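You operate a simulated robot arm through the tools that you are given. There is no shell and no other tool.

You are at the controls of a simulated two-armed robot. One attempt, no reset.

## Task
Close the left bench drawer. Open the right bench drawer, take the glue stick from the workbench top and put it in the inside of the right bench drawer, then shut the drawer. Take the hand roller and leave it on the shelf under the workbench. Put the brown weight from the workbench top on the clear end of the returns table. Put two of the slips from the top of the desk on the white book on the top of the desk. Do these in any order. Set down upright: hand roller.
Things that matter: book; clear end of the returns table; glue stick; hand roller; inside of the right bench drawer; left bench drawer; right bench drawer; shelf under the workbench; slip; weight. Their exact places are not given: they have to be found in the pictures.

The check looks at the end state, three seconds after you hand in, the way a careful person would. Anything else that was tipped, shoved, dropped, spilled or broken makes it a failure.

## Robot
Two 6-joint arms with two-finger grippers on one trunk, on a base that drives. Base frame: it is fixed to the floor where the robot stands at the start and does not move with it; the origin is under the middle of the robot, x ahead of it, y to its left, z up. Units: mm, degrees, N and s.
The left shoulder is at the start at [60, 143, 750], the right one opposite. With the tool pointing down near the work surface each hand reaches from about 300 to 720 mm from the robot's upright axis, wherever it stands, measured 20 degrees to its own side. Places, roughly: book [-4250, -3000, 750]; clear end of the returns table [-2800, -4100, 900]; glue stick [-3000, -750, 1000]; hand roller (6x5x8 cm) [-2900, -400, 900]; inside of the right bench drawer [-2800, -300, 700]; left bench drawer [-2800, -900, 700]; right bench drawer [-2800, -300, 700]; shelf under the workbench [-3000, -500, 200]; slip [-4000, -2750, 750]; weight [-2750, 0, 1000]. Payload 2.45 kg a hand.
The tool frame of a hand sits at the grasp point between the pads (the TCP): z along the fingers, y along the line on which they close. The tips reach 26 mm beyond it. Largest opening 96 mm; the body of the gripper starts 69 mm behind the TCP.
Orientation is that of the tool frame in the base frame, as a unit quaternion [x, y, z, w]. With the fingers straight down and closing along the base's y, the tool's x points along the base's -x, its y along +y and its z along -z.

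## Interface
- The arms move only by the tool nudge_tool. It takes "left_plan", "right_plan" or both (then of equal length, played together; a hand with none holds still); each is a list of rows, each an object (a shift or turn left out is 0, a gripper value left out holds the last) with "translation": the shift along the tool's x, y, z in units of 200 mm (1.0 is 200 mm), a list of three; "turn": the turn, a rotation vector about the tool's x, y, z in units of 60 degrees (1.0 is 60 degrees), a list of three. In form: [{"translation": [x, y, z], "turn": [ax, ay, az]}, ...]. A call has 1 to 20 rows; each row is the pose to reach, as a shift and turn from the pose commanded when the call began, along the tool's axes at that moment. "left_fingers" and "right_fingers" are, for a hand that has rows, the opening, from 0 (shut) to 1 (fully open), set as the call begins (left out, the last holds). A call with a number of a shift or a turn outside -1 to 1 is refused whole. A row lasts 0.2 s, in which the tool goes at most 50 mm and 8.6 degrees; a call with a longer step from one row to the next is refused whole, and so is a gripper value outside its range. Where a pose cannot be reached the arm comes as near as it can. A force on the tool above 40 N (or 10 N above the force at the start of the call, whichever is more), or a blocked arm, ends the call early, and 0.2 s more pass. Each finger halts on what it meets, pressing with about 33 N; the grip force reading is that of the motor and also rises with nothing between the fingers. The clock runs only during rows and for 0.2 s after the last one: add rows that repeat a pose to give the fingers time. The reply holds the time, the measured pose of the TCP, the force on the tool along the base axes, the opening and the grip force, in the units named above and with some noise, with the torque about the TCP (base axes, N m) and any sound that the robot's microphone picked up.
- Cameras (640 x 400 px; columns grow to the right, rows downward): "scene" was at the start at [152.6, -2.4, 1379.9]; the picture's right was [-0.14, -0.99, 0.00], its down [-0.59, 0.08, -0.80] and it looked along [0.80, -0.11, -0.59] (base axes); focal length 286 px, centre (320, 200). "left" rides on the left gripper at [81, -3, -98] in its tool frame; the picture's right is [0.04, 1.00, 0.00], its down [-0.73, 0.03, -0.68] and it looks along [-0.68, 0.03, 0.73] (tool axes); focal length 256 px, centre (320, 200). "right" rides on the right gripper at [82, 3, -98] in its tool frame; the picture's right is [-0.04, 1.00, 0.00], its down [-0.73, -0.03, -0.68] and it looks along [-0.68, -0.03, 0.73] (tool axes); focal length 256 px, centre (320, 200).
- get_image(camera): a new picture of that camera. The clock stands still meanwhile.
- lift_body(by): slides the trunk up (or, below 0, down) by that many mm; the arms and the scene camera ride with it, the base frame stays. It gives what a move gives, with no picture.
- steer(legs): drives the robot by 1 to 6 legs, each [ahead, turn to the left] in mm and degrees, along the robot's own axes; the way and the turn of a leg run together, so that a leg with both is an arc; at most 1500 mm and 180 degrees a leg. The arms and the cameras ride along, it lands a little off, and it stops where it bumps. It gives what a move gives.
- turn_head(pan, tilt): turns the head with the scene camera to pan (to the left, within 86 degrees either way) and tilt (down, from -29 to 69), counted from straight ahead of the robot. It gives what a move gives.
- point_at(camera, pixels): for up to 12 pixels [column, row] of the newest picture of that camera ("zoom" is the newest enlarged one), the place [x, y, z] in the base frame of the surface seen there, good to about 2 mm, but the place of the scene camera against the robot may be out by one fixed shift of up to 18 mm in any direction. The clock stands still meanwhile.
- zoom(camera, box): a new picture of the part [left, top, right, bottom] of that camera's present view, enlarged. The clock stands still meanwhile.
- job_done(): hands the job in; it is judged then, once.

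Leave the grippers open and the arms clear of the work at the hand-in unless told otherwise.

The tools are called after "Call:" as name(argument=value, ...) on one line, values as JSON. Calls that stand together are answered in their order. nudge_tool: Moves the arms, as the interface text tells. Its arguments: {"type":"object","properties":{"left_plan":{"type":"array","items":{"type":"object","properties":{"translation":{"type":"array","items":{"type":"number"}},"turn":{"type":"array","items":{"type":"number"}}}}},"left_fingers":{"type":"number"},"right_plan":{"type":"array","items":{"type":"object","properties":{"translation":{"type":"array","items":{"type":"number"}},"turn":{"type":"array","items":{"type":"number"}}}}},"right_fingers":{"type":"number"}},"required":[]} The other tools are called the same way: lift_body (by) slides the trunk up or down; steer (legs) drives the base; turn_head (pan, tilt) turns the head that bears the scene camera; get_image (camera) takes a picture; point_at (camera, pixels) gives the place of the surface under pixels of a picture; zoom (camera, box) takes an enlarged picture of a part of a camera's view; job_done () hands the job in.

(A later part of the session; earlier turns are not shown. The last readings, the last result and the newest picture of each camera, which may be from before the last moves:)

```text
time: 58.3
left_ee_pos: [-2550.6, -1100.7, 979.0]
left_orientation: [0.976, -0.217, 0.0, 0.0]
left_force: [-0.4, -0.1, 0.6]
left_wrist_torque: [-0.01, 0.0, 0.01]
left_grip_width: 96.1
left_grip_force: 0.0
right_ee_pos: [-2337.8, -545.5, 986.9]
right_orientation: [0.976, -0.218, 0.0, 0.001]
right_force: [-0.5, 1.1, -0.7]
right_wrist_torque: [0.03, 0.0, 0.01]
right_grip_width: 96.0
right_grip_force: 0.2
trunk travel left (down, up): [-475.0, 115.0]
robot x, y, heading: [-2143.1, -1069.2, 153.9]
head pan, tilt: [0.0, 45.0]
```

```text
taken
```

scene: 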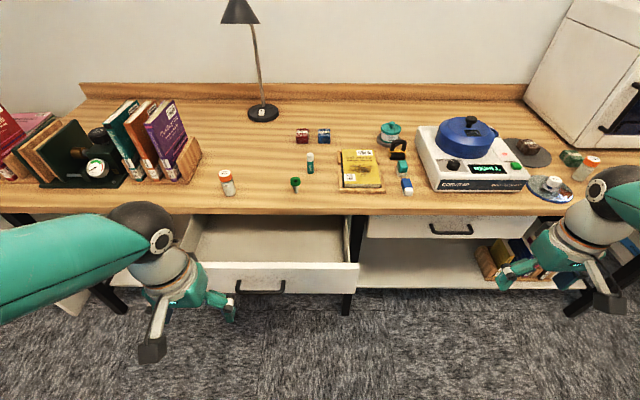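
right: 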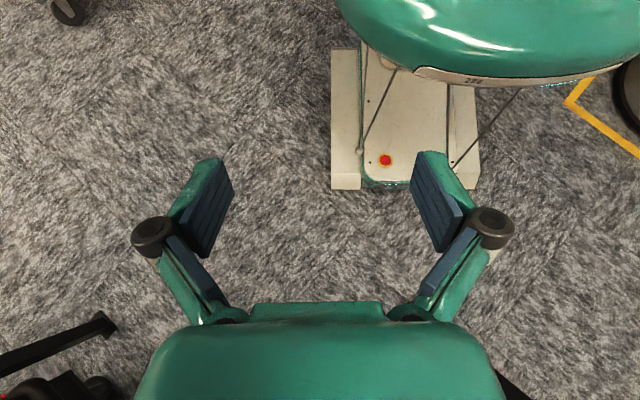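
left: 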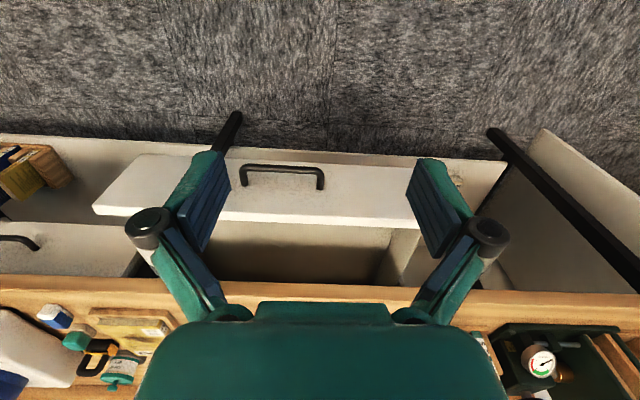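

The left wrist camera sees the drawer front and handle from above. I measure with it to find the scene camera's shift: handle bar (285,168), drawer front (300,190), bench edge, handle ends.

Call:
point_at(camera="left", pixels=[[285, 167], [245, 175], [322, 180], [300, 195], [300, 218], [120, 212], [300, 205], [98, 205], [420, 225], [300, 288], [150, 280], [285, 185]])

Call:
point_at(camera="scene", pixels=[[238, 281], [284, 282], [260, 281], [358, 263], [358, 290], [260, 292], [262, 282]])

Call:
zoom(camera="left", box=[80, 100, 460, 320])

```text
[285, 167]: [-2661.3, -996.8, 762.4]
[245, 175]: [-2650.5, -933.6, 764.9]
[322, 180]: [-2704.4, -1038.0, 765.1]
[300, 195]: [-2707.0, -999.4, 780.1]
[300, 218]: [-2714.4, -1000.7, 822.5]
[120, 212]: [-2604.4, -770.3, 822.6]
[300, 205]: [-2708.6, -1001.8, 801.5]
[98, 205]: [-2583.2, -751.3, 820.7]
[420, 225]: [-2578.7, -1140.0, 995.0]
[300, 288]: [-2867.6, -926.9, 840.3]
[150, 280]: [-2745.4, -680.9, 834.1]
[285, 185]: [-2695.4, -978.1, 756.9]
```

```text
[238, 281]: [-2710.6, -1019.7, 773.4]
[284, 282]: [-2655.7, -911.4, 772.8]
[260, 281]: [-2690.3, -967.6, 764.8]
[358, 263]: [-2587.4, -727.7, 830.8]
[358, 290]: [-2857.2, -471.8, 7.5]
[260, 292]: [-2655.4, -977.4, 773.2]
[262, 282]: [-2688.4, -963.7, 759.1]
```

```text
1.68 times, centred on (270, 210) of left
```

zoom: 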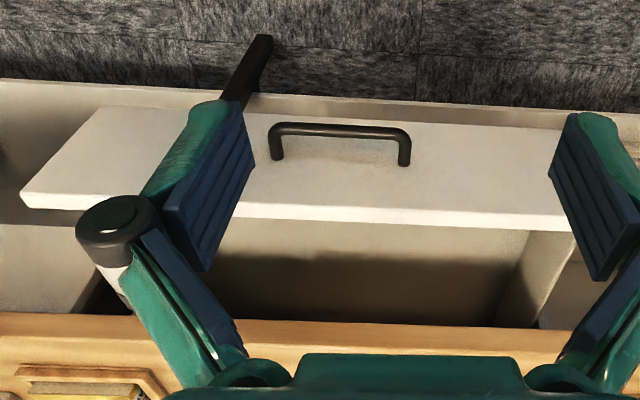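

Scene camera reads ~15 mm too far right and 8 mm too high versus the wrist camera. Drawer face stands at ~193 mm from its closed place. I'll drive 60 mm ahead, then lower the closed left hand before the handle bar and push it in.

Call:
steer(legs=[[60, 0]])

```text
time: 59.3
left_ee_pos: [-2607.1, -1071.5, 978.8]
left_orientation: [0.976, -0.218, 0.001, 0.0]
left_force: [-1.0, 0.0, -0.7]
left_wrist_torque: [-0.03, -0.03, 0.01]
left_grip_width: 96.0
left_grip_force: 0.1
right_ee_pos: [-2394.1, -516.3, 985.5]
right_orientation: [0.976, -0.218, 0.0, 0.001]
right_force: [-1.3, -0.2, 0.1]
right_wrist_torque: [-0.01, -0.04, 0.01]
right_grip_width: 95.9
right_grip_force: 0.1
trunk travel left (down, up): [-475.0, 115.0]
robot x, y, heading: [-2199.3, -1043.1, 153.5]
head pan, tilt: [0.0, 45.0]
```

Left hand is at 12 mm short in depth and 45 mm left of the handle centre. I close it and lower it in front of the handle bar (z 765).

Call:
nudge_tool(left_plan=[{"translation": [0, -0.1, 0.15]}, {"translation": [-0.01, -0.22, 0.33]}, {"translation": [-0.02, -0.22, 0.5]}, {"translation": [-0.03, -0.22, 0.67]}, {"translation": [-0.04, -0.22, 0.84]}, {"translation": [-0.05, -0.22, 1.0]}], left_fingers=0)

Call:
nudge_tool(left_plan=[{"translation": [0, 0, 0.07]}, {"translation": [0, 0, 0.07]}], left_fingers=0)

Call:
get_image(camera="left")

Call:
get_image(camera="scene")

```text
time: 60.7
left_ee_pos: [-2597.4, -1029.9, 780.2]
left_orientation: [0.976, -0.218, 0.001, 0.0]
left_force: [-0.2, -1.0, 0.4]
left_wrist_torque: [0.0, -0.03, -0.04]
left_grip_width: 0.2
left_grip_force: 28.2
right_ee_pos: [-2393.3, -517.2, 988.7]
right_orientation: [0.976, -0.218, 0.001, 0.001]
right_force: [-0.6, 0.1, -0.4]
right_wrist_torque: [0.02, -0.02, -0.04]
right_grip_width: 95.8
right_grip_force: 0.1
trunk travel left (down, up): [-475.0, 115.0]
robot x, y, heading: [-2199.7, -1041.1, 153.9]
head pan, tilt: [0.0, 45.0]
```

```text
time: 61.3
left_ee_pos: [-2594.9, -1028.5, 766.8]
left_orientation: [0.976, -0.217, 0.0, -0.001]
left_force: [0.6, 0.3, 0.3]
left_wrist_torque: [0.04, 0.03, -0.04]
left_grip_width: 0.0
left_grip_force: 28.8
right_ee_pos: [-2392.1, -518.6, 988.4]
right_orientation: [0.976, -0.218, -0.001, 0.0]
right_force: [-0.2, -0.4, -0.8]
right_wrist_torque: [0.01, 0.0, 0.02]
right_grip_width: 96.1
right_grip_force: 0.1
trunk travel left (down, up): [-475.0, 115.0]
robot x, y, heading: [-2199.3, -1042.6, 153.7]
head pan, tilt: [0.0, 45.0]
```

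```text
taken
```

left: 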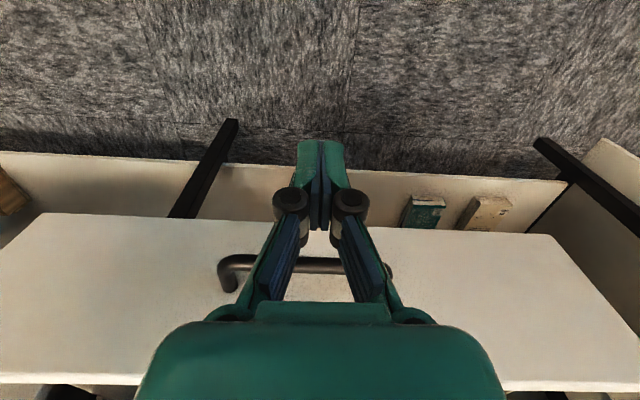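

```text
taken
```

scene: 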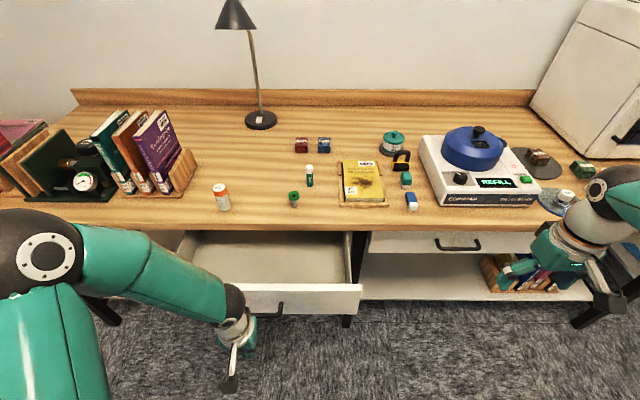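

The fingers are centred before the bar. Now push forward 180 mm in steps of 20 mm.

Call:
nudge_tool(left_plan=[{"translation": [-0.1, 0, 0]}, {"translation": [-0.2, 0, 0]}, {"translation": [-0.3, 0, 0]}, {"translation": [-0.4, 0, 0]}, {"translation": [-0.5, 0, 0]}, {"translation": [-0.6, 0, 0]}, {"translation": [-0.7, 0, 0]}, {"translation": [-0.8, 0, 0]}, {"translation": [-0.9, 0, 0]}])

Call:
get_image(camera="left")

```text
time: 63.3
left_ee_pos: [-2758.7, -951.9, 764.2]
left_orientation: [0.976, -0.219, 0.001, 0.001]
left_force: [-0.2, 0.8, 0.7]
left_wrist_torque: [0.03, -0.02, 0.01]
left_grip_width: 0.1
left_grip_force: 27.9
right_ee_pos: [-2393.3, -517.9, 987.2]
right_orientation: [0.976, -0.218, 0.0, 0.002]
right_force: [-1.1, -0.3, 0.9]
right_wrist_torque: [0.01, -0.03, -0.03]
right_grip_width: 95.8
right_grip_force: 0.1
trunk travel left (down, up): [-475.0, 115.0]
robot x, y, heading: [-2200.9, -1042.9, 154.0]
head pan, tilt: [0.0, 45.0]
```

```text
taken
```

left: 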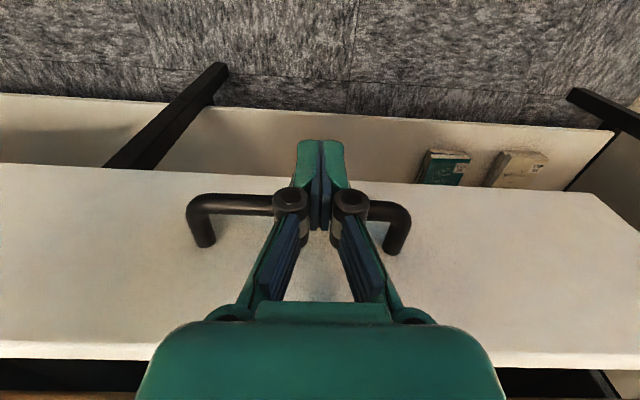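

It slides easily. Push another ~85 mm in smaller steps until it stops.

Call:
nudge_tool(left_plan=[{"translation": [-0.06, 0, 0]}, {"translation": [-0.12, 0, 0]}, {"translation": [-0.18, 0, 0]}, {"translation": [-0.24, 0, 0]}, {"translation": [-0.3, 0, 0]}, {"translation": [-0.34, 0, 0]}, {"translation": [-0.37, 0, 0]}, {"translation": [-0.4, 0, 0]}, {"translation": [-0.42, 0, 0]}])

Call:
get_image(camera="left")

Call:
get_image(camera="scene")

```text
time: 64.8
left_ee_pos: [-2814.0, -927.2, 766.1]
left_orientation: [0.975, -0.221, 0.009, 0.004]
left_force: [20.4, -13.9, 10.7]
left_wrist_torque: [1.65, 2.39, -0.24]
left_grip_width: 0.1
left_grip_force: 29.1
right_ee_pos: [-2390.4, -520.1, 990.7]
right_orientation: [0.976, -0.218, -0.001, 0.0]
right_force: [1.0, 0.3, 0.2]
right_wrist_torque: [0.02, -0.01, 0.04]
right_grip_width: 96.1
right_grip_force: 0.2
trunk travel left (down, up): [-475.0, 115.0]
robot x, y, heading: [-2200.8, -1042.0, 153.7]
head pan, tilt: [0.0, 45.0]
stopped in row 7 (left hand): the force on the tool passed its limit at 48 N (the readings are from after the stop); the commanded pose is now the measured one
```

```text
taken
```

left: 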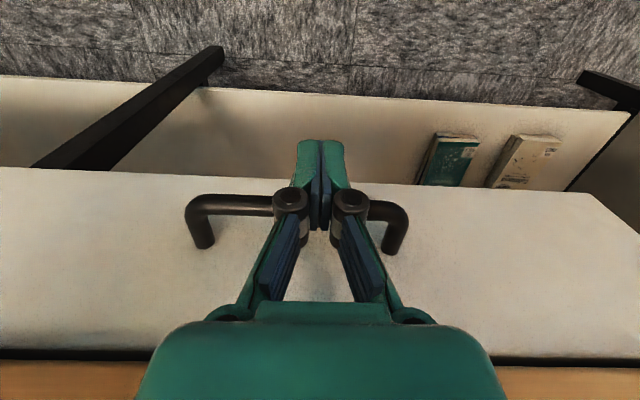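

```text
taken
```

scene: 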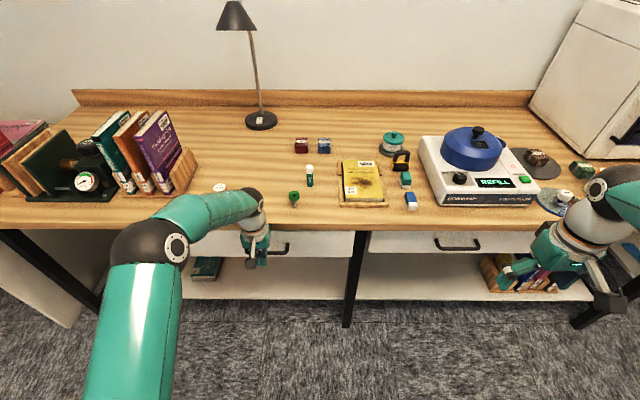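

The hand stopped with contact about 100 mm above the fingertips: that's my gripper body meeting the bench edge, so the drawer may still be ~12 mm out. I back off, tilt the tool so the fingertips lead, and shift to the right of the handle to push on the face.

Call:
nudge_tool(left_plan=[{"translation": [0.2, 0, 0]}, {"translation": [0.4, 0, 0]}, {"translation": [0.4, -0.2, 0], "turn": [0, -0.14, 0]}, {"translation": [0.4, -0.4, 0], "turn": [0, -0.28, 0]}, {"translation": [0.4, -0.585, 0], "turn": [0, -0.42, 0]}, {"translation": [0.4, -0.585, 0], "turn": [0, -0.56, 0]}, {"translation": [0.4, -0.585, 0], "turn": [0, -0.67, 0]}, {"translation": [0.4, -0.585, 0], "turn": [0, -0.67, 0]}])

Call:
get_image(camera="left")

Call:
get_image(camera="scene")

```text
time: 66.6
left_ee_pos: [-2695.1, -853.6, 763.3]
left_orientation: [0.919, -0.208, -0.328, -0.073]
left_force: [0.9, 0.9, 0.3]
left_wrist_torque: [-0.01, -0.01, -0.01]
left_grip_width: 0.2
left_grip_force: 28.2
right_ee_pos: [-2392.5, -518.6, 989.1]
right_orientation: [0.976, -0.218, 0.0, 0.0]
right_force: [1.2, 0.2, 0.4]
right_wrist_torque: [-0.02, -0.03, 0.0]
right_grip_width: 95.8
right_grip_force: 0.0
trunk travel left (down, up): [-475.0, 115.0]
robot x, y, heading: [-2202.2, -1044.1, 153.7]
head pan, tilt: [0.0, 45.0]
```

```text
taken
```

left: 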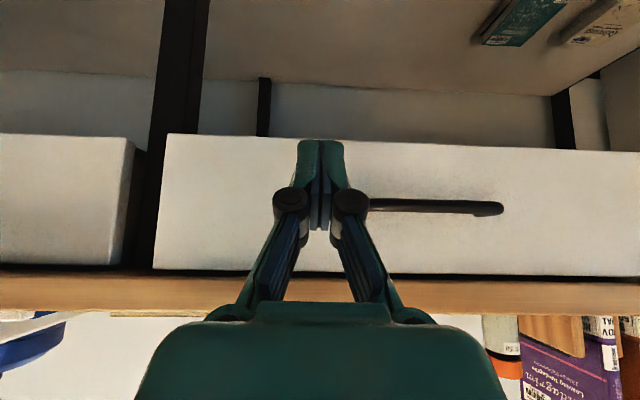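

```text
taken
```

scene: 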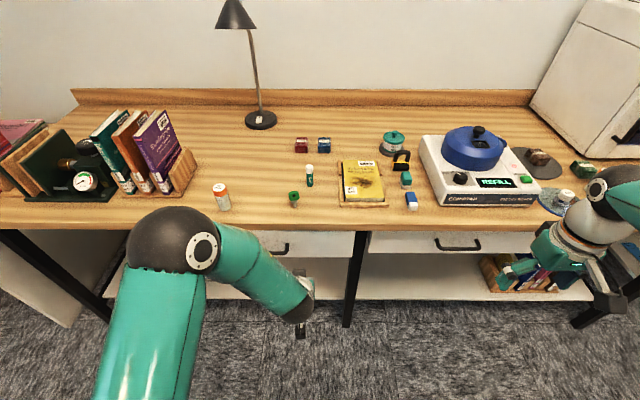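

Both drawer fronts are now visible from the wrist. I measure the depth of each face to see what gap remains.

Call:
point_at(camera="left", pixels=[[220, 170], [220, 230], [60, 170], [60, 230], [450, 240], [560, 240], [100, 200], [430, 205], [150, 290]])

```text
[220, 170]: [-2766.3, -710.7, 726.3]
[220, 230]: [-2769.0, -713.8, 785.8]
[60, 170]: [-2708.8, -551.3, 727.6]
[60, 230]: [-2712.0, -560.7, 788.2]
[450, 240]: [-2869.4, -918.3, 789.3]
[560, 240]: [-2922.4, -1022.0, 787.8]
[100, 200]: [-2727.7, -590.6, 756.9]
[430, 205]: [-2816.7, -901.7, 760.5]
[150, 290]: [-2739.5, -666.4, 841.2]
```

The left face sits 19 mm further out than the closed right one. I push forward with the fingertips until it stops (about 120 mm of travel).

Call:
nudge_tool(left_plan=[{"translation": [-0.153, 0, 0.129]}, {"translation": [-0.306, 0, 0.257]}, {"translation": [-0.364, 0, 0.305]}, {"translation": [-0.383, 0, 0.3215]}, {"translation": [-0.402, 0, 0.338]}, {"translation": [-0.421, 0, 0.354]}, {"translation": [-0.44, 0, 0.37]}, {"translation": [-0.46, 0, 0.386]}, {"translation": [-0.475, 0, 0.399]}, {"translation": [-0.498, 0, 0.418]}, {"translation": [-0.498, 0, 0.418]}])

Call:
get_image(camera="left")

Call:
point_at(camera="left", pixels=[[220, 150], [220, 200], [60, 150], [60, 200], [450, 200]])

```text
time: 68.8
left_ee_pos: [-2804.9, -800.4, 759.7]
left_orientation: [0.921, -0.209, -0.321, -0.072]
left_force: [17.1, -12.3, 8.9]
left_wrist_torque: [-0.02, -0.05, -0.01]
left_grip_width: 0.1
left_grip_force: 28.4
right_ee_pos: [-2390.5, -519.2, 989.2]
right_orientation: [0.976, -0.218, -0.001, 0.001]
right_force: [0.6, -0.2, -0.5]
right_wrist_torque: [-0.03, -0.02, 0.0]
right_grip_width: 95.9
right_grip_force: 0.1
trunk travel left (down, up): [-475.0, 115.0]
robot x, y, heading: [-2199.5, -1041.1, 154.0]
head pan, tilt: [0.0, 45.0]
stopped in row 11 (left hand): the force on the tool passed its limit at 44 N (the readings are from after the stop); the commanded pose is now the measured one
```

```text
taken
```

left: 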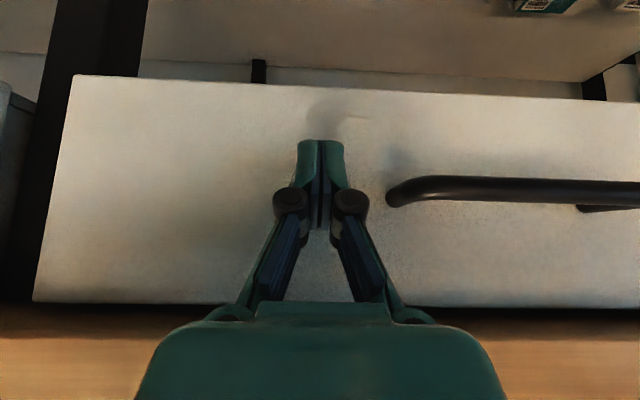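

```text
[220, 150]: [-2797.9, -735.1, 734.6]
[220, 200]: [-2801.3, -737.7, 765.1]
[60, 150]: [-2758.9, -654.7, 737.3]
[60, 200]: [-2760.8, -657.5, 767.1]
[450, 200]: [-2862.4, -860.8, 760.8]
```

The left drawer face is now flush with the right one (both at depth 2180). Now I draw the left hand back, upright it, and raise it.

Call:
nudge_tool(left_plan=[{"translation": [0.153, 0, -0.129]}, {"translation": [0.306, 0, -0.257]}, {"translation": [0.46, 0, -0.386]}, {"translation": [0.364, 0, -0.501], "turn": [0, 0.13, 0]}, {"translation": [0.267, 0, -0.616], "turn": [0, 0.26, 0]}, {"translation": [0.17, 0, -0.731], "turn": [0, 0.39, 0]}, {"translation": [0.074, 0, -0.846], "turn": [0, 0.52, 0]}, {"translation": [-0.022, 0, -0.96], "turn": [0, 0.64, 0]}, {"translation": [-0.022, 0, -0.96], "turn": [0, 0.64, 0]}], left_fingers=1)

Call:
get_image(camera="scene")

```text
time: 70.8
left_ee_pos: [-2704.4, -848.3, 912.4]
left_orientation: [0.975, -0.22, -0.001, 0.001]
left_force: [0.9, 0.2, -0.3]
left_wrist_torque: [-0.01, 0.0, -0.02]
left_grip_width: 96.2
left_grip_force: 0.0
right_ee_pos: [-2391.9, -517.6, 989.0]
right_orientation: [0.976, -0.219, 0.0, 0.0]
right_force: [-0.6, 0.2, -0.3]
right_wrist_torque: [-0.02, 0.01, 0.01]
right_grip_width: 96.0
right_grip_force: 0.0
trunk travel left (down, up): [-475.0, 115.0]
robot x, y, heading: [-2198.0, -1040.8, 153.9]
head pan, tilt: [0.0, 45.0]
```

```text
taken
```

scene: 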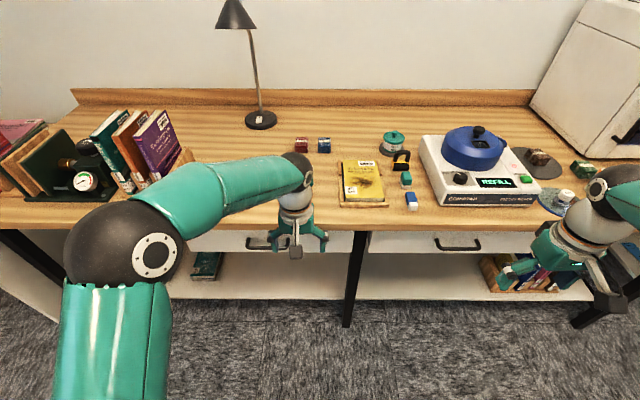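

Left drawer is shut. I raise and draw back the left hand, then shift the robot right about 160 mm so both glue and right drawer are in reach.

Call:
nudge_tool(left_plan=[{"translation": [0.12, 0.12, -0.12]}, {"translation": [0.24, 0.24, -0.24]}, {"translation": [0.36, 0.36, -0.36]}, {"translation": [0.5, 0.5, -0.5]}])

Call:
steer(legs=[[0, -70], [170, 0], [0, 70]])

Call:
get_image(camera="scene")

```text
time: 71.8
left_ee_pos: [-2654.1, -984.9, 1011.8]
left_orientation: [0.975, -0.22, -0.002, 0.0]
left_force: [0.0, -0.3, 0.2]
left_wrist_torque: [0.02, -0.01, 0.04]
left_grip_width: 96.0
left_grip_force: 0.0
right_ee_pos: [-2391.5, -517.5, 990.4]
right_orientation: [0.976, -0.219, 0.0, -0.001]
right_force: [0.4, 0.4, -0.4]
right_wrist_torque: [0.0, 0.03, 0.0]
right_grip_width: 96.1
right_grip_force: 0.1
trunk travel left (down, up): [-475.0, 115.0]
robot x, y, heading: [-2200.5, -1040.7, 153.9]
head pan, tilt: [0.0, 45.0]
```

```text
time: 80.2
left_ee_pos: [-2638.8, -817.0, 1011.4]
left_orientation: [0.976, -0.216, -0.002, 0.001]
left_force: [0.7, 0.4, 0.8]
left_wrist_torque: [-0.02, 0.0, -0.02]
left_grip_width: 96.1
left_grip_force: 0.0
right_ee_pos: [-2379.7, -350.0, 988.9]
right_orientation: [0.977, -0.214, 0.001, 0.001]
right_force: [1.3, 0.1, 0.3]
right_wrist_torque: [-0.04, 0.0, -0.02]
right_grip_width: 96.1
right_grip_force: 0.0
trunk travel left (down, up): [-475.0, 115.0]
robot x, y, heading: [-2175.1, -862.3, 154.1]
head pan, tilt: [0.0, 45.0]
```

```text
taken
```

scene: 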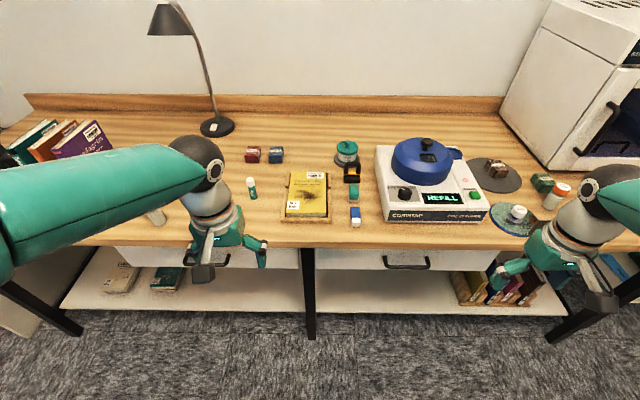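

The robot stands at the wanted lateral place. Drive 120 mm ahead to reach the glue stick, then look with the left wrist camera.

Call:
steer(legs=[[120, 0]])

Call:
get_image(camera="left")

Call:
get_image(camera="scene")

```text
time: 81.4
left_ee_pos: [-2749.7, -763.5, 1011.3]
left_orientation: [0.976, -0.216, 0.0, 0.001]
left_force: [0.1, 0.3, 0.0]
left_wrist_torque: [-0.03, -0.04, -0.01]
left_grip_width: 96.1
left_grip_force: 0.1
right_ee_pos: [-2489.4, -295.3, 988.6]
right_orientation: [0.977, -0.214, 0.001, 0.001]
right_force: [0.7, 0.5, -0.3]
right_wrist_torque: [-0.03, -0.07, 0.02]
right_grip_width: 95.9
right_grip_force: 0.1
trunk travel left (down, up): [-475.0, 115.0]
robot x, y, heading: [-2286.7, -809.7, 154.2]
head pan, tilt: [0.0, 45.0]
```

```text
taken
```

left: 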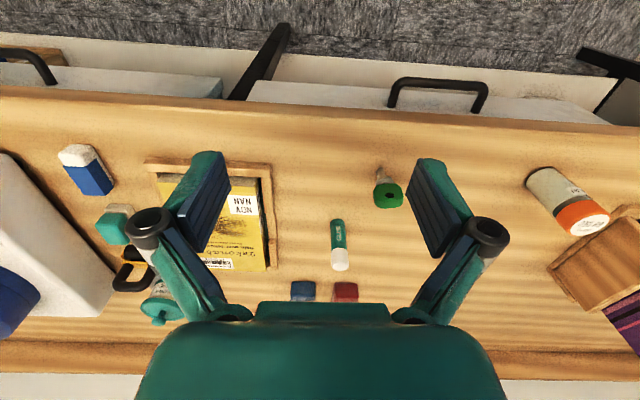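

```text
taken
```

scene: 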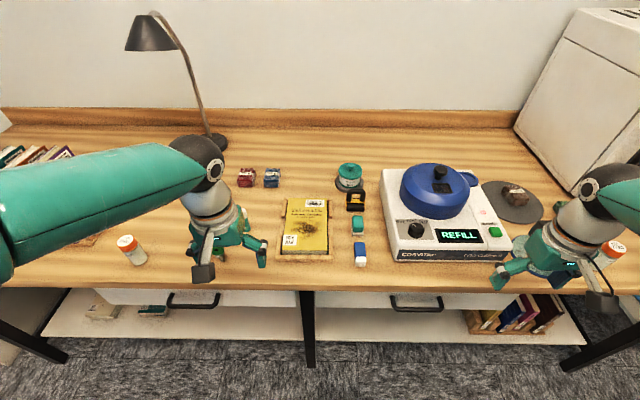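

The glue stick is at (339,245) in the left view, base toward (337,222), cap at (340,262). I measure it.

Call:
point_at(camera="left", pixels=[[337, 222], [338, 240], [340, 258], [341, 266], [330, 245], [346, 245], [340, 272], [388, 195], [360, 210], [345, 290], [300, 290]])

Call:
zoom(camera="left", box=[240, 160, 440, 310])

```text
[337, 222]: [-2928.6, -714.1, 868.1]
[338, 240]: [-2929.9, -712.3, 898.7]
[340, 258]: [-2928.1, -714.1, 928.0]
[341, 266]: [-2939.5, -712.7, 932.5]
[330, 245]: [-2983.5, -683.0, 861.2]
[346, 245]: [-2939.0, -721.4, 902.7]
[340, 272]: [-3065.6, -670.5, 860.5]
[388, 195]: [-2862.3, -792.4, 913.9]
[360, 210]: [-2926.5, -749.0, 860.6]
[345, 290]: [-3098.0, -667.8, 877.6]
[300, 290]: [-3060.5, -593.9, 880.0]
```

```text
2.67 times, centred on (340, 235) of left
```

zoom: 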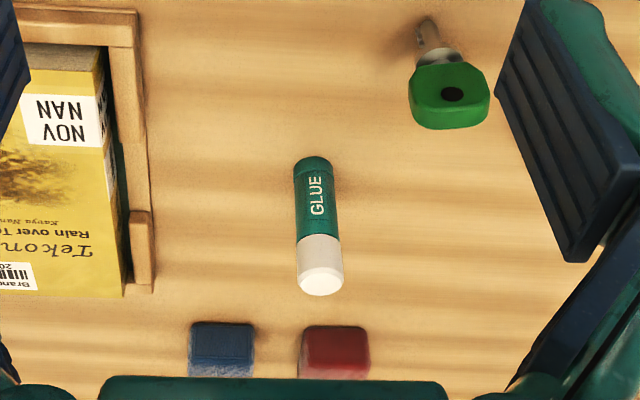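

Glue axis ≈ (-2939,-711), top 933, bench 860.5. I open the left hand only to ~58 mm and move above it.

Call:
nudge_tool(left_plan=[{"translation": [-0.2, 0.04, 0]}, {"translation": [-0.4, 0.08, 0]}, {"translation": [-0.6, 0.12, 0]}, {"translation": [-0.8, 0.16, 0]}, {"translation": [-0.969, 0.16, 0]}, {"translation": [-0.969, 0.16, 0]}], left_fingers=0.6)

Call:
get_image(camera="left")

```text
time: 82.8
left_ee_pos: [-2936.3, -712.6, 1012.7]
left_orientation: [0.976, -0.216, -0.002, 0.002]
left_force: [-0.5, -0.8, -0.5]
left_wrist_torque: [0.0, 0.02, 0.0]
left_grip_width: 57.4
left_grip_force: 0.0
right_ee_pos: [-2489.3, -297.7, 989.4]
right_orientation: [0.977, -0.214, 0.0, 0.002]
right_force: [0.8, 0.2, 0.4]
right_wrist_torque: [0.01, -0.01, 0.01]
right_grip_width: 95.9
right_grip_force: 0.1
trunk travel left (down, up): [-475.0, 115.0]
robot x, y, heading: [-2289.1, -810.1, 154.3]
head pan, tilt: [0.0, 45.0]
```

```text
taken
```

left: 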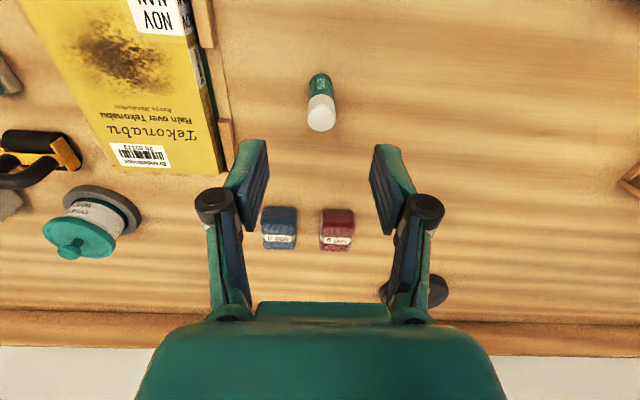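

The glue is laterally centred between the fingers. I check its top with this view.

Call:
point_at(camera="left", pixels=[[321, 120], [321, 108], [321, 127], [310, 118], [332, 118], [230, 150], [205, 130]])

```text
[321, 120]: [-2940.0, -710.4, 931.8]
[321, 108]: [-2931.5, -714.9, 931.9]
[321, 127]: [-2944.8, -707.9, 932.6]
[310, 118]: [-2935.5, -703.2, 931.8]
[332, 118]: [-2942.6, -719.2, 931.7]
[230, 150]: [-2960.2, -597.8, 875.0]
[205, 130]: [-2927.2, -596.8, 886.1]
```

Centre of the cap is (-2938,-711), within 2 mm of the TCP. Descend 112 mm to z≈900.

Call:
nudge_tool(left_plan=[{"translation": [-0.01, 0, 0.18]}, {"translation": [-0.01, 0, 0.36]}, {"translation": [-0.01, 0, 0.5]}, {"translation": [-0.01, 0, 0.56]}, {"translation": [-0.01, 0, 0.56]}])

Call:
nudge_tool(left_plan=[{"translation": [0, 0, 0]}, {"translation": [0, 0, 0]}, {"translation": [0, 0, 0]}, {"translation": [0, 0, 0]}], left_fingers=0)

Call:
get_image(camera="left")

```text
time: 84.0
left_ee_pos: [-2938.7, -710.7, 901.1]
left_orientation: [0.976, -0.217, -0.002, 0.001]
left_force: [0.5, 0.3, -0.2]
left_wrist_torque: [0.0, -0.01, 0.01]
left_grip_width: 57.7
left_grip_force: 0.0
right_ee_pos: [-2488.9, -297.8, 989.4]
right_orientation: [0.977, -0.214, 0.0, 0.001]
right_force: [0.2, 0.0, -0.3]
right_wrist_torque: [0.0, 0.01, -0.01]
right_grip_width: 95.9
right_grip_force: 0.0
trunk travel left (down, up): [-475.0, 115.0]
robot x, y, heading: [-2285.4, -810.6, 154.4]
head pan, tilt: [0.0, 45.0]
```

```text
time: 85.0
left_ee_pos: [-2939.9, -710.6, 901.5]
left_orientation: [0.976, -0.217, -0.001, 0.002]
left_force: [-0.1, -1.7, 0.7]
left_wrist_torque: [0.01, 0.01, 0.01]
left_grip_width: 20.0
left_grip_force: 32.8
right_ee_pos: [-2489.3, -296.7, 990.1]
right_orientation: [0.977, -0.213, 0.001, 0.001]
right_force: [0.6, 0.5, -0.7]
right_wrist_torque: [0.0, -0.02, 0.02]
right_grip_width: 96.1
right_grip_force: 0.1
trunk travel left (down, up): [-475.0, 115.0]
robot x, y, heading: [-2288.5, -807.9, 154.2]
head pan, tilt: [0.0, 45.0]
```

```text
taken
```

left: 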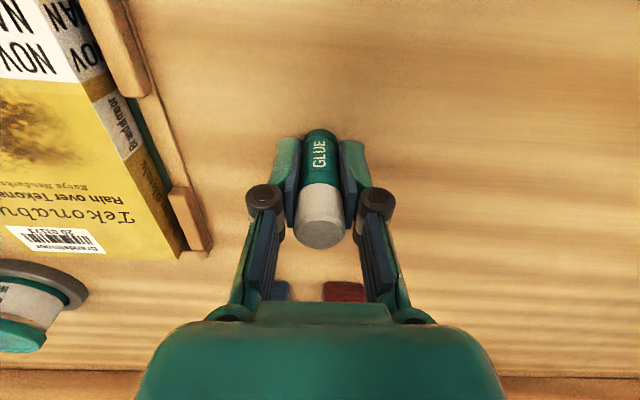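

The glue is held (20 mm). Lift 130 mm and draw it back over the bench front.

Call:
nudge_tool(left_plan=[{"translation": [0, 0, -0.2]}, {"translation": [0, 0, -0.4]}, {"translation": [0, 0, -0.6]}, {"translation": [0.2, 0, -0.65]}, {"translation": [0.4, 0, -0.65]}, {"translation": [0.6, 0, -0.65]}, {"translation": [0.8, 0, -0.65]}, {"translation": [0.95, 0, -0.65]}])

Call:
steer(legs=[[-190, 0]])

Call:
get_image(camera="right")

Call:
get_image(camera="scene")

```text
time: 86.8
left_ee_pos: [-2765.6, -792.2, 1030.8]
left_orientation: [0.976, -0.217, -0.002, 0.0]
left_force: [0.0, -1.0, -0.7]
left_wrist_torque: [0.04, 0.0, 0.01]
left_grip_width: 19.8
left_grip_force: 33.4
right_ee_pos: [-2488.3, -296.9, 990.3]
right_orientation: [0.977, -0.214, 0.0, 0.002]
right_force: [-0.3, -0.5, -0.4]
right_wrist_torque: [0.02, 0.03, 0.02]
right_grip_width: 95.9
right_grip_force: 0.0
trunk travel left (down, up): [-475.0, 115.0]
robot x, y, heading: [-2286.4, -806.6, 154.1]
head pan, tilt: [0.0, 45.0]
```

```text
time: 88.4
left_ee_pos: [-2592.3, -875.3, 1031.9]
left_orientation: [0.976, -0.216, -0.003, 0.002]
left_force: [0.5, -0.1, -0.2]
left_wrist_torque: [0.06, 0.05, 0.02]
left_grip_width: 20.1
left_grip_force: 33.6
right_ee_pos: [-2314.3, -381.2, 990.6]
right_orientation: [0.977, -0.214, 0.0, 0.001]
right_force: [-0.2, -0.4, 0.5]
right_wrist_torque: [-0.04, 0.04, -0.01]
right_grip_width: 96.0
right_grip_force: 0.2
trunk travel left (down, up): [-475.0, 115.0]
robot x, y, heading: [-2115.2, -896.2, 154.2]
head pan, tilt: [0.0, 45.0]
```

```text
taken
```

right: 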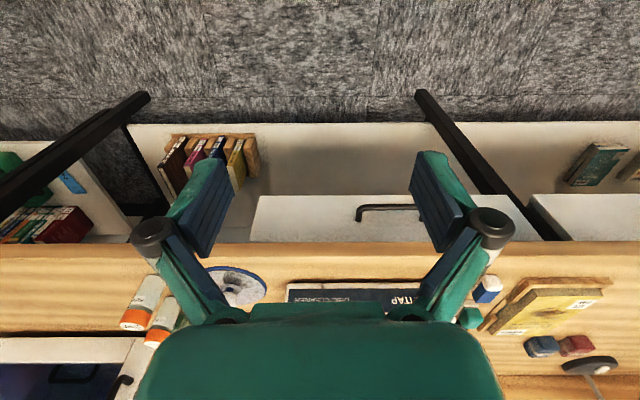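

```text
taken
```

scene: 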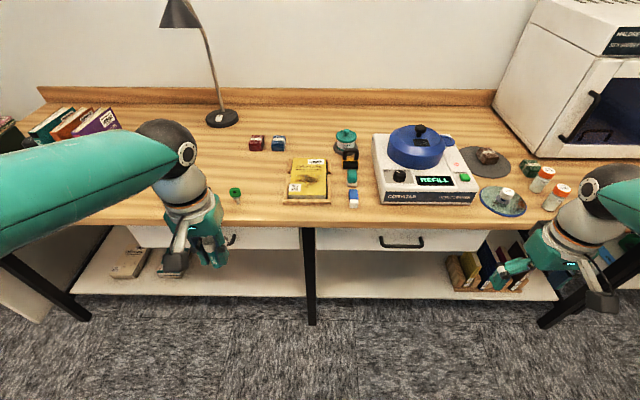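

The right wrist camera sees the right drawer handle at (385,208). I measure it from both cameras.

Call:
point_at(camera="right", pixels=[[358, 213], [385, 207], [410, 206], [320, 200], [320, 225], [300, 232], [380, 215], [395, 250]])

Call:
point_at(camera="scene", pixels=[[380, 238], [422, 240], [401, 245], [340, 240], [480, 240], [318, 230], [488, 235]])

Call:
zoom(camera="scene", box=[300, 200, 500, 320])

```text
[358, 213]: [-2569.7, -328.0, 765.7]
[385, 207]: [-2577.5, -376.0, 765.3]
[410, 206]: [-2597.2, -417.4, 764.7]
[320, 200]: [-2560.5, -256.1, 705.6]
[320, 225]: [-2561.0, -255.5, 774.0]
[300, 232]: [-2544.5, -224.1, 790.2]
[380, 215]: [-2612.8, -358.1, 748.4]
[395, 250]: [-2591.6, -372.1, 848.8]
```

```text
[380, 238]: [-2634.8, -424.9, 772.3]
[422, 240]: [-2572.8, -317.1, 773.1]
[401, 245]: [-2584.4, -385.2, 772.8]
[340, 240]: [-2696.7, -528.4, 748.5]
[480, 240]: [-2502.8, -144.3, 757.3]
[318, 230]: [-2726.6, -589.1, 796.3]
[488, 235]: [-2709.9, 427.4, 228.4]
```

```text
3.20 times, centred on (400, 260) of scene
```

zoom: 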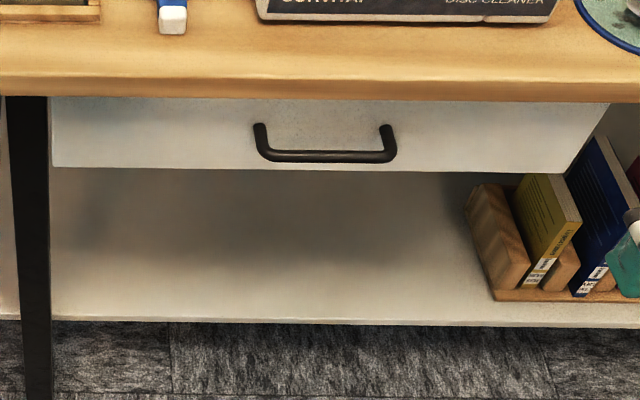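

Bar centre is around (depth 2143, L 1496, z 763). A vertical hand would hit the bench edge, so I turn the right tool to point forward with the fingers closing vertically. First tilt it 60° forward while lowering.

Call:
nudge_tool(right_plan=[{"translation": [0, 0.075, 0.11], "turn": [0, -0.125, 0]}, {"translation": [0, 0.15, 0.22], "turn": [0, -0.25, 0]}, {"translation": [0, 0.225, 0.33], "turn": [0, -0.375, 0]}, {"translation": [0, 0.3, 0.44], "turn": [0, -0.5, 0]}, {"translation": [0, 0.375, 0.55], "turn": [0, -0.625, 0]}, {"translation": [0, 0.45, 0.66], "turn": [0, -0.75, 0]}, {"translation": [0, 0.525, 0.77], "turn": [0, -0.875, 0]}, {"translation": [0, 0.6, 0.88], "turn": [0, -1.0, 0]}, {"translation": [0, 0.6, 0.88], "turn": [0, -1.0, 0]}], right_fingers=0.6)

Call:
get_image(camera="scene")

```text
time: 90.4
left_ee_pos: [-2593.1, -875.5, 1031.8]
left_orientation: [0.976, -0.216, -0.001, 0.001]
left_force: [0.7, -0.2, 0.3]
left_wrist_torque: [0.01, 0.0, 0.01]
left_grip_width: 19.7
left_grip_force: 32.6
right_ee_pos: [-2482.8, -523.8, 838.6]
right_orientation: [0.848, -0.197, -0.476, -0.124]
right_force: [0.1, -0.1, 0.1]
right_wrist_torque: [-0.04, 0.03, -0.02]
right_grip_width: 57.6
right_grip_force: 0.1
right hand out of reach, approached as far as the arm can: row 5, 6, 7, 8, 9
trunk travel left (down, up): [-475.0, 115.0]
robot x, y, heading: [-2112.1, -887.9, 154.1]
head pan, tilt: [0.0, 45.0]
```

```text
taken
```

scene: 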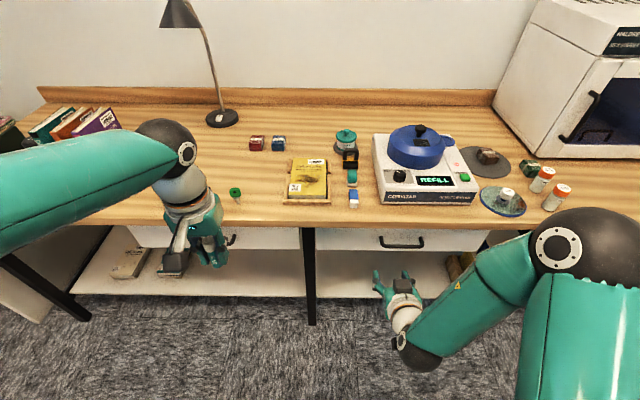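

The arm came out at tilt ≈58°, about 150 mm before the bar. Now I roll the tool 45° about its own axis while moving nearer to the bar line.

Call:
nudge_tool(right_plan=[{"translation": [0.0145, -0.064, 0.058], "turn": [0, 0, 0.125]}, {"translation": [0.029, -0.127, 0.116], "turn": [0, 0, 0.25]}, {"translation": [0.0435, -0.191, 0.174], "turn": [0, 0, 0.375]}, {"translation": [0.058, -0.255, 0.232], "turn": [0, 0, 0.5]}, {"translation": [0.0725, -0.318, 0.29], "turn": [0, 0, 0.625]}, {"translation": [0.087, -0.382, 0.348], "turn": [0, 0, 0.75]}, {"translation": [0.087, -0.382, 0.348], "turn": [0, 0, 0.75]}], right_fingers=0.5)

Call:
get_image(camera="scene")

```text
time: 92.0
left_ee_pos: [-2593.9, -874.9, 1030.7]
left_orientation: [0.976, -0.216, -0.002, 0.001]
left_force: [0.3, 0.4, -0.1]
left_wrist_torque: [0.01, 0.0, 0.0]
left_grip_width: 19.7
left_grip_force: 33.0
right_ee_pos: [-2530.6, -413.4, 856.8]
right_orientation: [0.793, -0.4, -0.458, -0.038]
right_force: [0.2, -0.7, -0.1]
right_wrist_torque: [0.0, 0.01, 0.01]
right_grip_width: 48.0
right_grip_force: 0.0
right hand out of reach, approached as far as the arm can: row 1, 2, 3, 4, 5, 6, 7
trunk travel left (down, up): [-475.0, 115.0]
robot x, y, heading: [-2109.5, -892.9, 154.4]
head pan, tilt: [0.0, 45.0]
```

```text
taken
```

scene: 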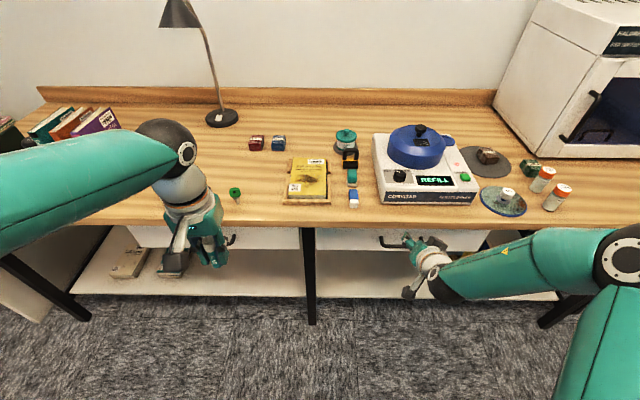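

The hand reached the right line (L 1496, depth 2082) but is 67 mm too high for this pose. Lowering the trunk 90 mm brings it to handle height with the same arm shape; it's still clear of the bar.

Call:
lift_body(by=-70)

Call:
get_image(camera="right")

Call:
get_image(camera="scene")

```text
time: 93.1
left_ee_pos: [-2593.7, -875.2, 961.5]
left_orientation: [0.976, -0.216, -0.002, 0.001]
left_force: [1.4, 0.1, -0.8]
left_wrist_torque: [0.05, 0.04, -0.02]
left_grip_width: 19.9
left_grip_force: 33.1
right_ee_pos: [-2529.8, -412.6, 787.4]
right_orientation: [0.793, -0.399, -0.459, -0.039]
right_force: [-0.5, -0.6, 0.3]
right_wrist_torque: [-0.01, 0.01, -0.03]
right_grip_width: 47.8
right_grip_force: 0.1
trunk travel left (down, up): [-405.0, 185.0]
robot x, y, heading: [-2114.6, -889.6, 154.4]
head pan, tilt: [0.0, 45.0]
```

```text
taken
```

right: 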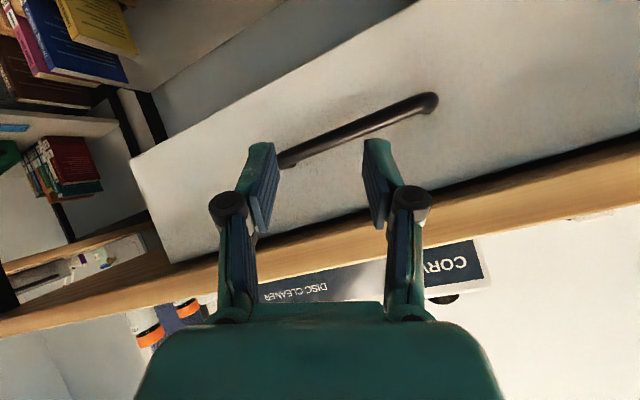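

```text
taken
```

scene: 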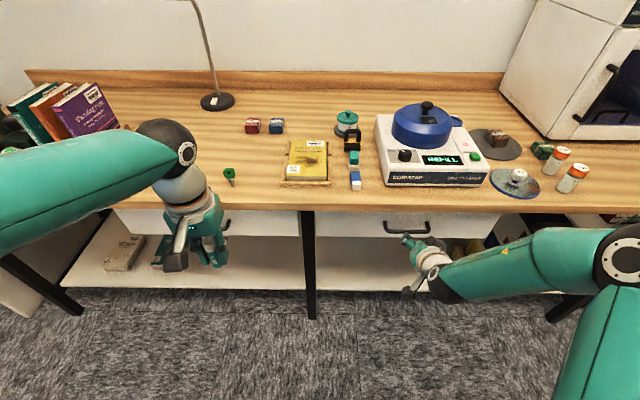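

The bar appears inclined in the hand view: the roll only got to ~18° because the arm was at its limit. I retract a little and lower the trunk 150 mm so the forearm becomes flatter, then do the roll again.

Call:
nudge_tool(right_plan=[{"translation": [0, 0, -0.15]}, {"translation": [0, 0, -0.3]}])

Call:
lift_body(by=-150)

Call:
nudge_tool(right_plan=[{"translation": [0, 0, 0], "turn": [0, 0, 0.14]}, {"translation": [0, 0, 0], "turn": [0, 0, 0.28]}, {"translation": [0, 0, 0], "turn": [0, 0, 0.42]}, {"translation": [0, 0, 0], "turn": [0, 0, 0.56]}, {"translation": [0, 0, 0], "turn": [0, 0, 0.7]}, {"translation": [0, 0, 0], "turn": [0, 0, 0.84]}, {"turn": [0, 0, 0.98]}, {"turn": [0, 0, 0.98]}])

Call:
get_image(camera="scene")

```text
time: 93.7
left_ee_pos: [-2593.8, -874.4, 960.9]
left_orientation: [0.976, -0.216, -0.003, 0.002]
left_force: [-0.2, 0.1, -0.3]
left_wrist_torque: [0.01, -0.01, -0.02]
left_grip_width: 19.9
left_grip_force: 32.5
right_ee_pos: [-2488.1, -439.3, 821.5]
right_orientation: [0.793, -0.399, -0.458, -0.037]
right_force: [0.4, 0.1, 0.3]
right_wrist_torque: [-0.01, 0.01, -0.02]
right_grip_width: 47.6
right_grip_force: 0.1
trunk travel left (down, up): [-405.0, 185.0]
robot x, y, heading: [-2112.7, -894.2, 154.3]
head pan, tilt: [0.0, 45.0]
```

```text
time: 95.4
left_ee_pos: [-2594.3, -874.4, 811.8]
left_orientation: [0.976, -0.217, -0.002, 0.002]
left_force: [-0.6, -0.1, 0.0]
left_wrist_torque: [-0.03, -0.01, 0.02]
left_grip_width: 20.1
left_grip_force: 33.2
right_ee_pos: [-2487.7, -438.6, 672.0]
right_orientation: [0.793, -0.399, -0.459, -0.038]
right_force: [-0.2, 0.8, 0.3]
right_wrist_torque: [0.0, -0.02, 0.01]
right_grip_width: 48.1
right_grip_force: 0.0
trunk travel left (down, up): [-255.0, 335.0]
robot x, y, heading: [-2116.6, -888.0, 154.0]
head pan, tilt: [0.0, 45.0]
```

```text
time: 97.2
left_ee_pos: [-2593.4, -875.8, 811.4]
left_orientation: [0.976, -0.217, -0.001, 0.0]
left_force: [-0.2, -0.2, -0.4]
left_wrist_torque: [0.0, 0.0, -0.01]
left_grip_width: 19.9
left_grip_force: 33.2
right_ee_pos: [-2504.9, -422.5, 803.7]
right_orientation: [-0.509, 0.742, 0.396, -0.181]
right_force: [-0.9, -0.2, -0.4]
right_wrist_torque: [-0.01, -0.02, -0.02]
right_grip_width: 47.9
right_grip_force: 0.1
right hand out of reach, approached as far as the arm can: row 1, 2, 3, 4, 5, 6, 7, 8
trunk travel left (down, up): [-255.0, 335.0]
robot x, y, heading: [-2115.4, -891.0, 154.5]
head pan, tilt: [0.0, 45.0]
```

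```text
taken
```

scene: 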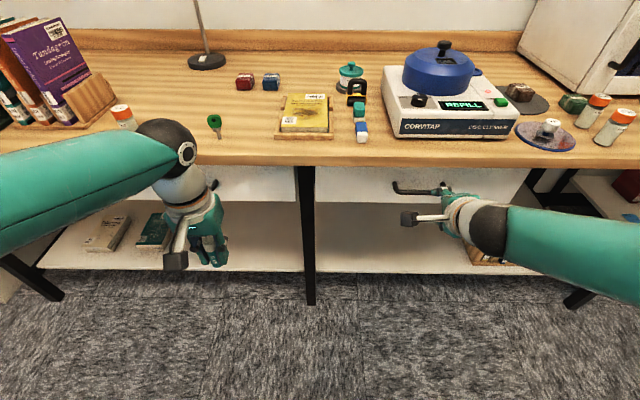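

The roll worked: the tool now points 38° below horizontal with the closing axis upright-ish, 95 mm from the bar along the approach. I check with the right camera.

Call:
get_image(camera="right")

```text
taken
```

right: 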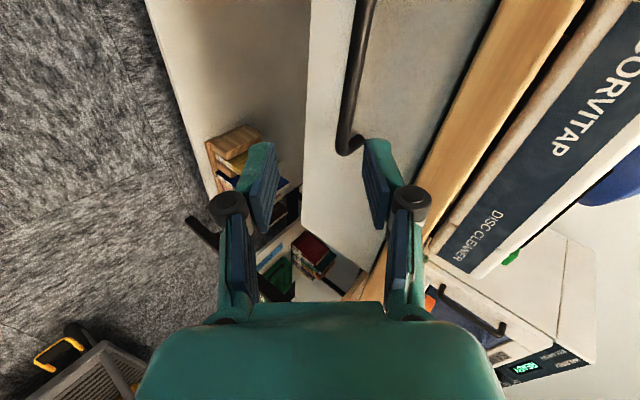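

The bar runs nearly vertically in the view near (355,80). Measure bar points.

Call:
point_at(camera="right", pixels=[[366, 20], [360, 50], [355, 80], [349, 110], [344, 138], [352, 140], [335, 100], [400, 80]])

```text
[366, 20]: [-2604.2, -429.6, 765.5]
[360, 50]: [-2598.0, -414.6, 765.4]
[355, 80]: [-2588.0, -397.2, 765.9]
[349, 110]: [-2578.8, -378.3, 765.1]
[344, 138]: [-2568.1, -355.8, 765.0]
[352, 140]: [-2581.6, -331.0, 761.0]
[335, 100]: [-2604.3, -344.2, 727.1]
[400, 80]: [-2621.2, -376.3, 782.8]
```

Bar centre is at (depth 2142, z 760). Shift 20 mm along the closing axis and advance 83 mm along the tool axis.

Call:
nudge_tool(right_plan=[{"translation": [0, 0.1, 0.08]}, {"translation": [0, 0.1, 0.2]}, {"translation": [0, 0.1, 0.31]}, {"translation": [0, 0.1, 0.38]}, {"translation": [0, 0.1, 0.415]}, {"translation": [0, 0.1, 0.415]}], right_fingers=0.42)

Call:
get_image(camera="right")

```text
time: 98.6
left_ee_pos: [-2593.7, -875.6, 811.3]
left_orientation: [0.976, -0.216, -0.003, 0.001]
left_force: [0.1, 0.0, 0.1]
left_wrist_torque: [0.0, 0.0, -0.02]
left_grip_width: 19.9
left_grip_force: 32.8
right_ee_pos: [-2572.6, -383.4, 770.5]
right_orientation: [-0.511, 0.743, 0.394, -0.178]
right_force: [0.8, -0.4, -0.6]
right_wrist_torque: [-0.02, 0.02, 0.03]
right_grip_width: 40.4
right_grip_force: 0.0
trunk travel left (down, up): [-255.0, 335.0]
robot x, y, heading: [-2113.0, -893.2, 154.4]
head pan, tilt: [0.0, 45.0]
```

```text
taken
```

right: 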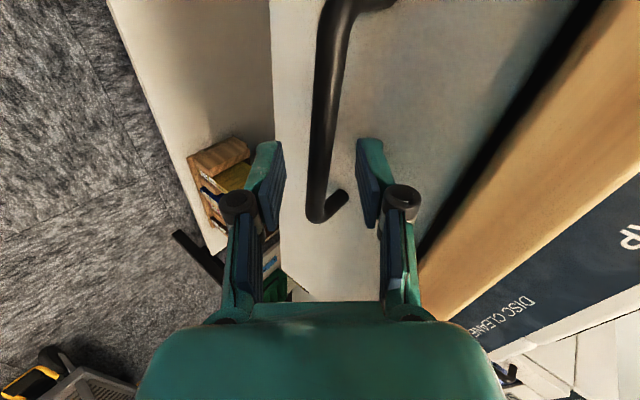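

The bar is between the fingers. Close the right hand.

Call:
nudge_tool(right_plan=[{"translation": [0, 0, 0]}, {"translation": [0, 0, 0]}, {"translation": [0, 0, 0]}, {"translation": [0, 0, 0]}], right_fingers=0)

Call:
get_image(camera="right")

```text
time: 99.6
left_ee_pos: [-2593.7, -876.1, 811.4]
left_orientation: [0.976, -0.217, -0.001, 0.001]
left_force: [0.0, 0.1, -0.2]
left_wrist_torque: [-0.02, 0.01, 0.02]
left_grip_width: 19.9
left_grip_force: 32.9
right_ee_pos: [-2573.2, -384.8, 770.2]
right_orientation: [-0.51, 0.744, 0.393, -0.179]
right_force: [-1.2, 0.2, 0.0]
right_wrist_torque: [-0.77, 0.36, -0.71]
right_grip_width: 14.2
right_grip_force: 40.4
trunk travel left (down, up): [-255.0, 335.0]
robot x, y, heading: [-2112.7, -891.8, 154.4]
head pan, tilt: [0.0, 45.0]
```

```text
taken
```

right: 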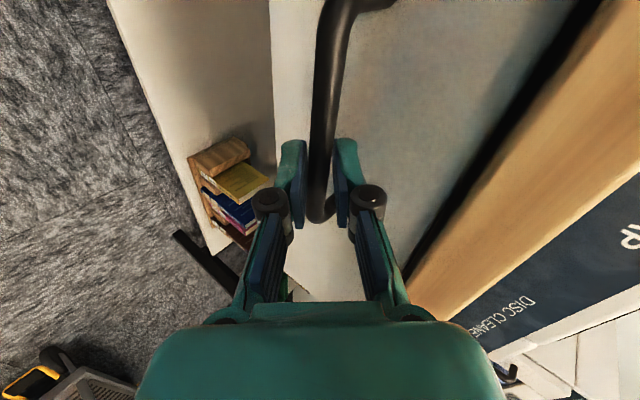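

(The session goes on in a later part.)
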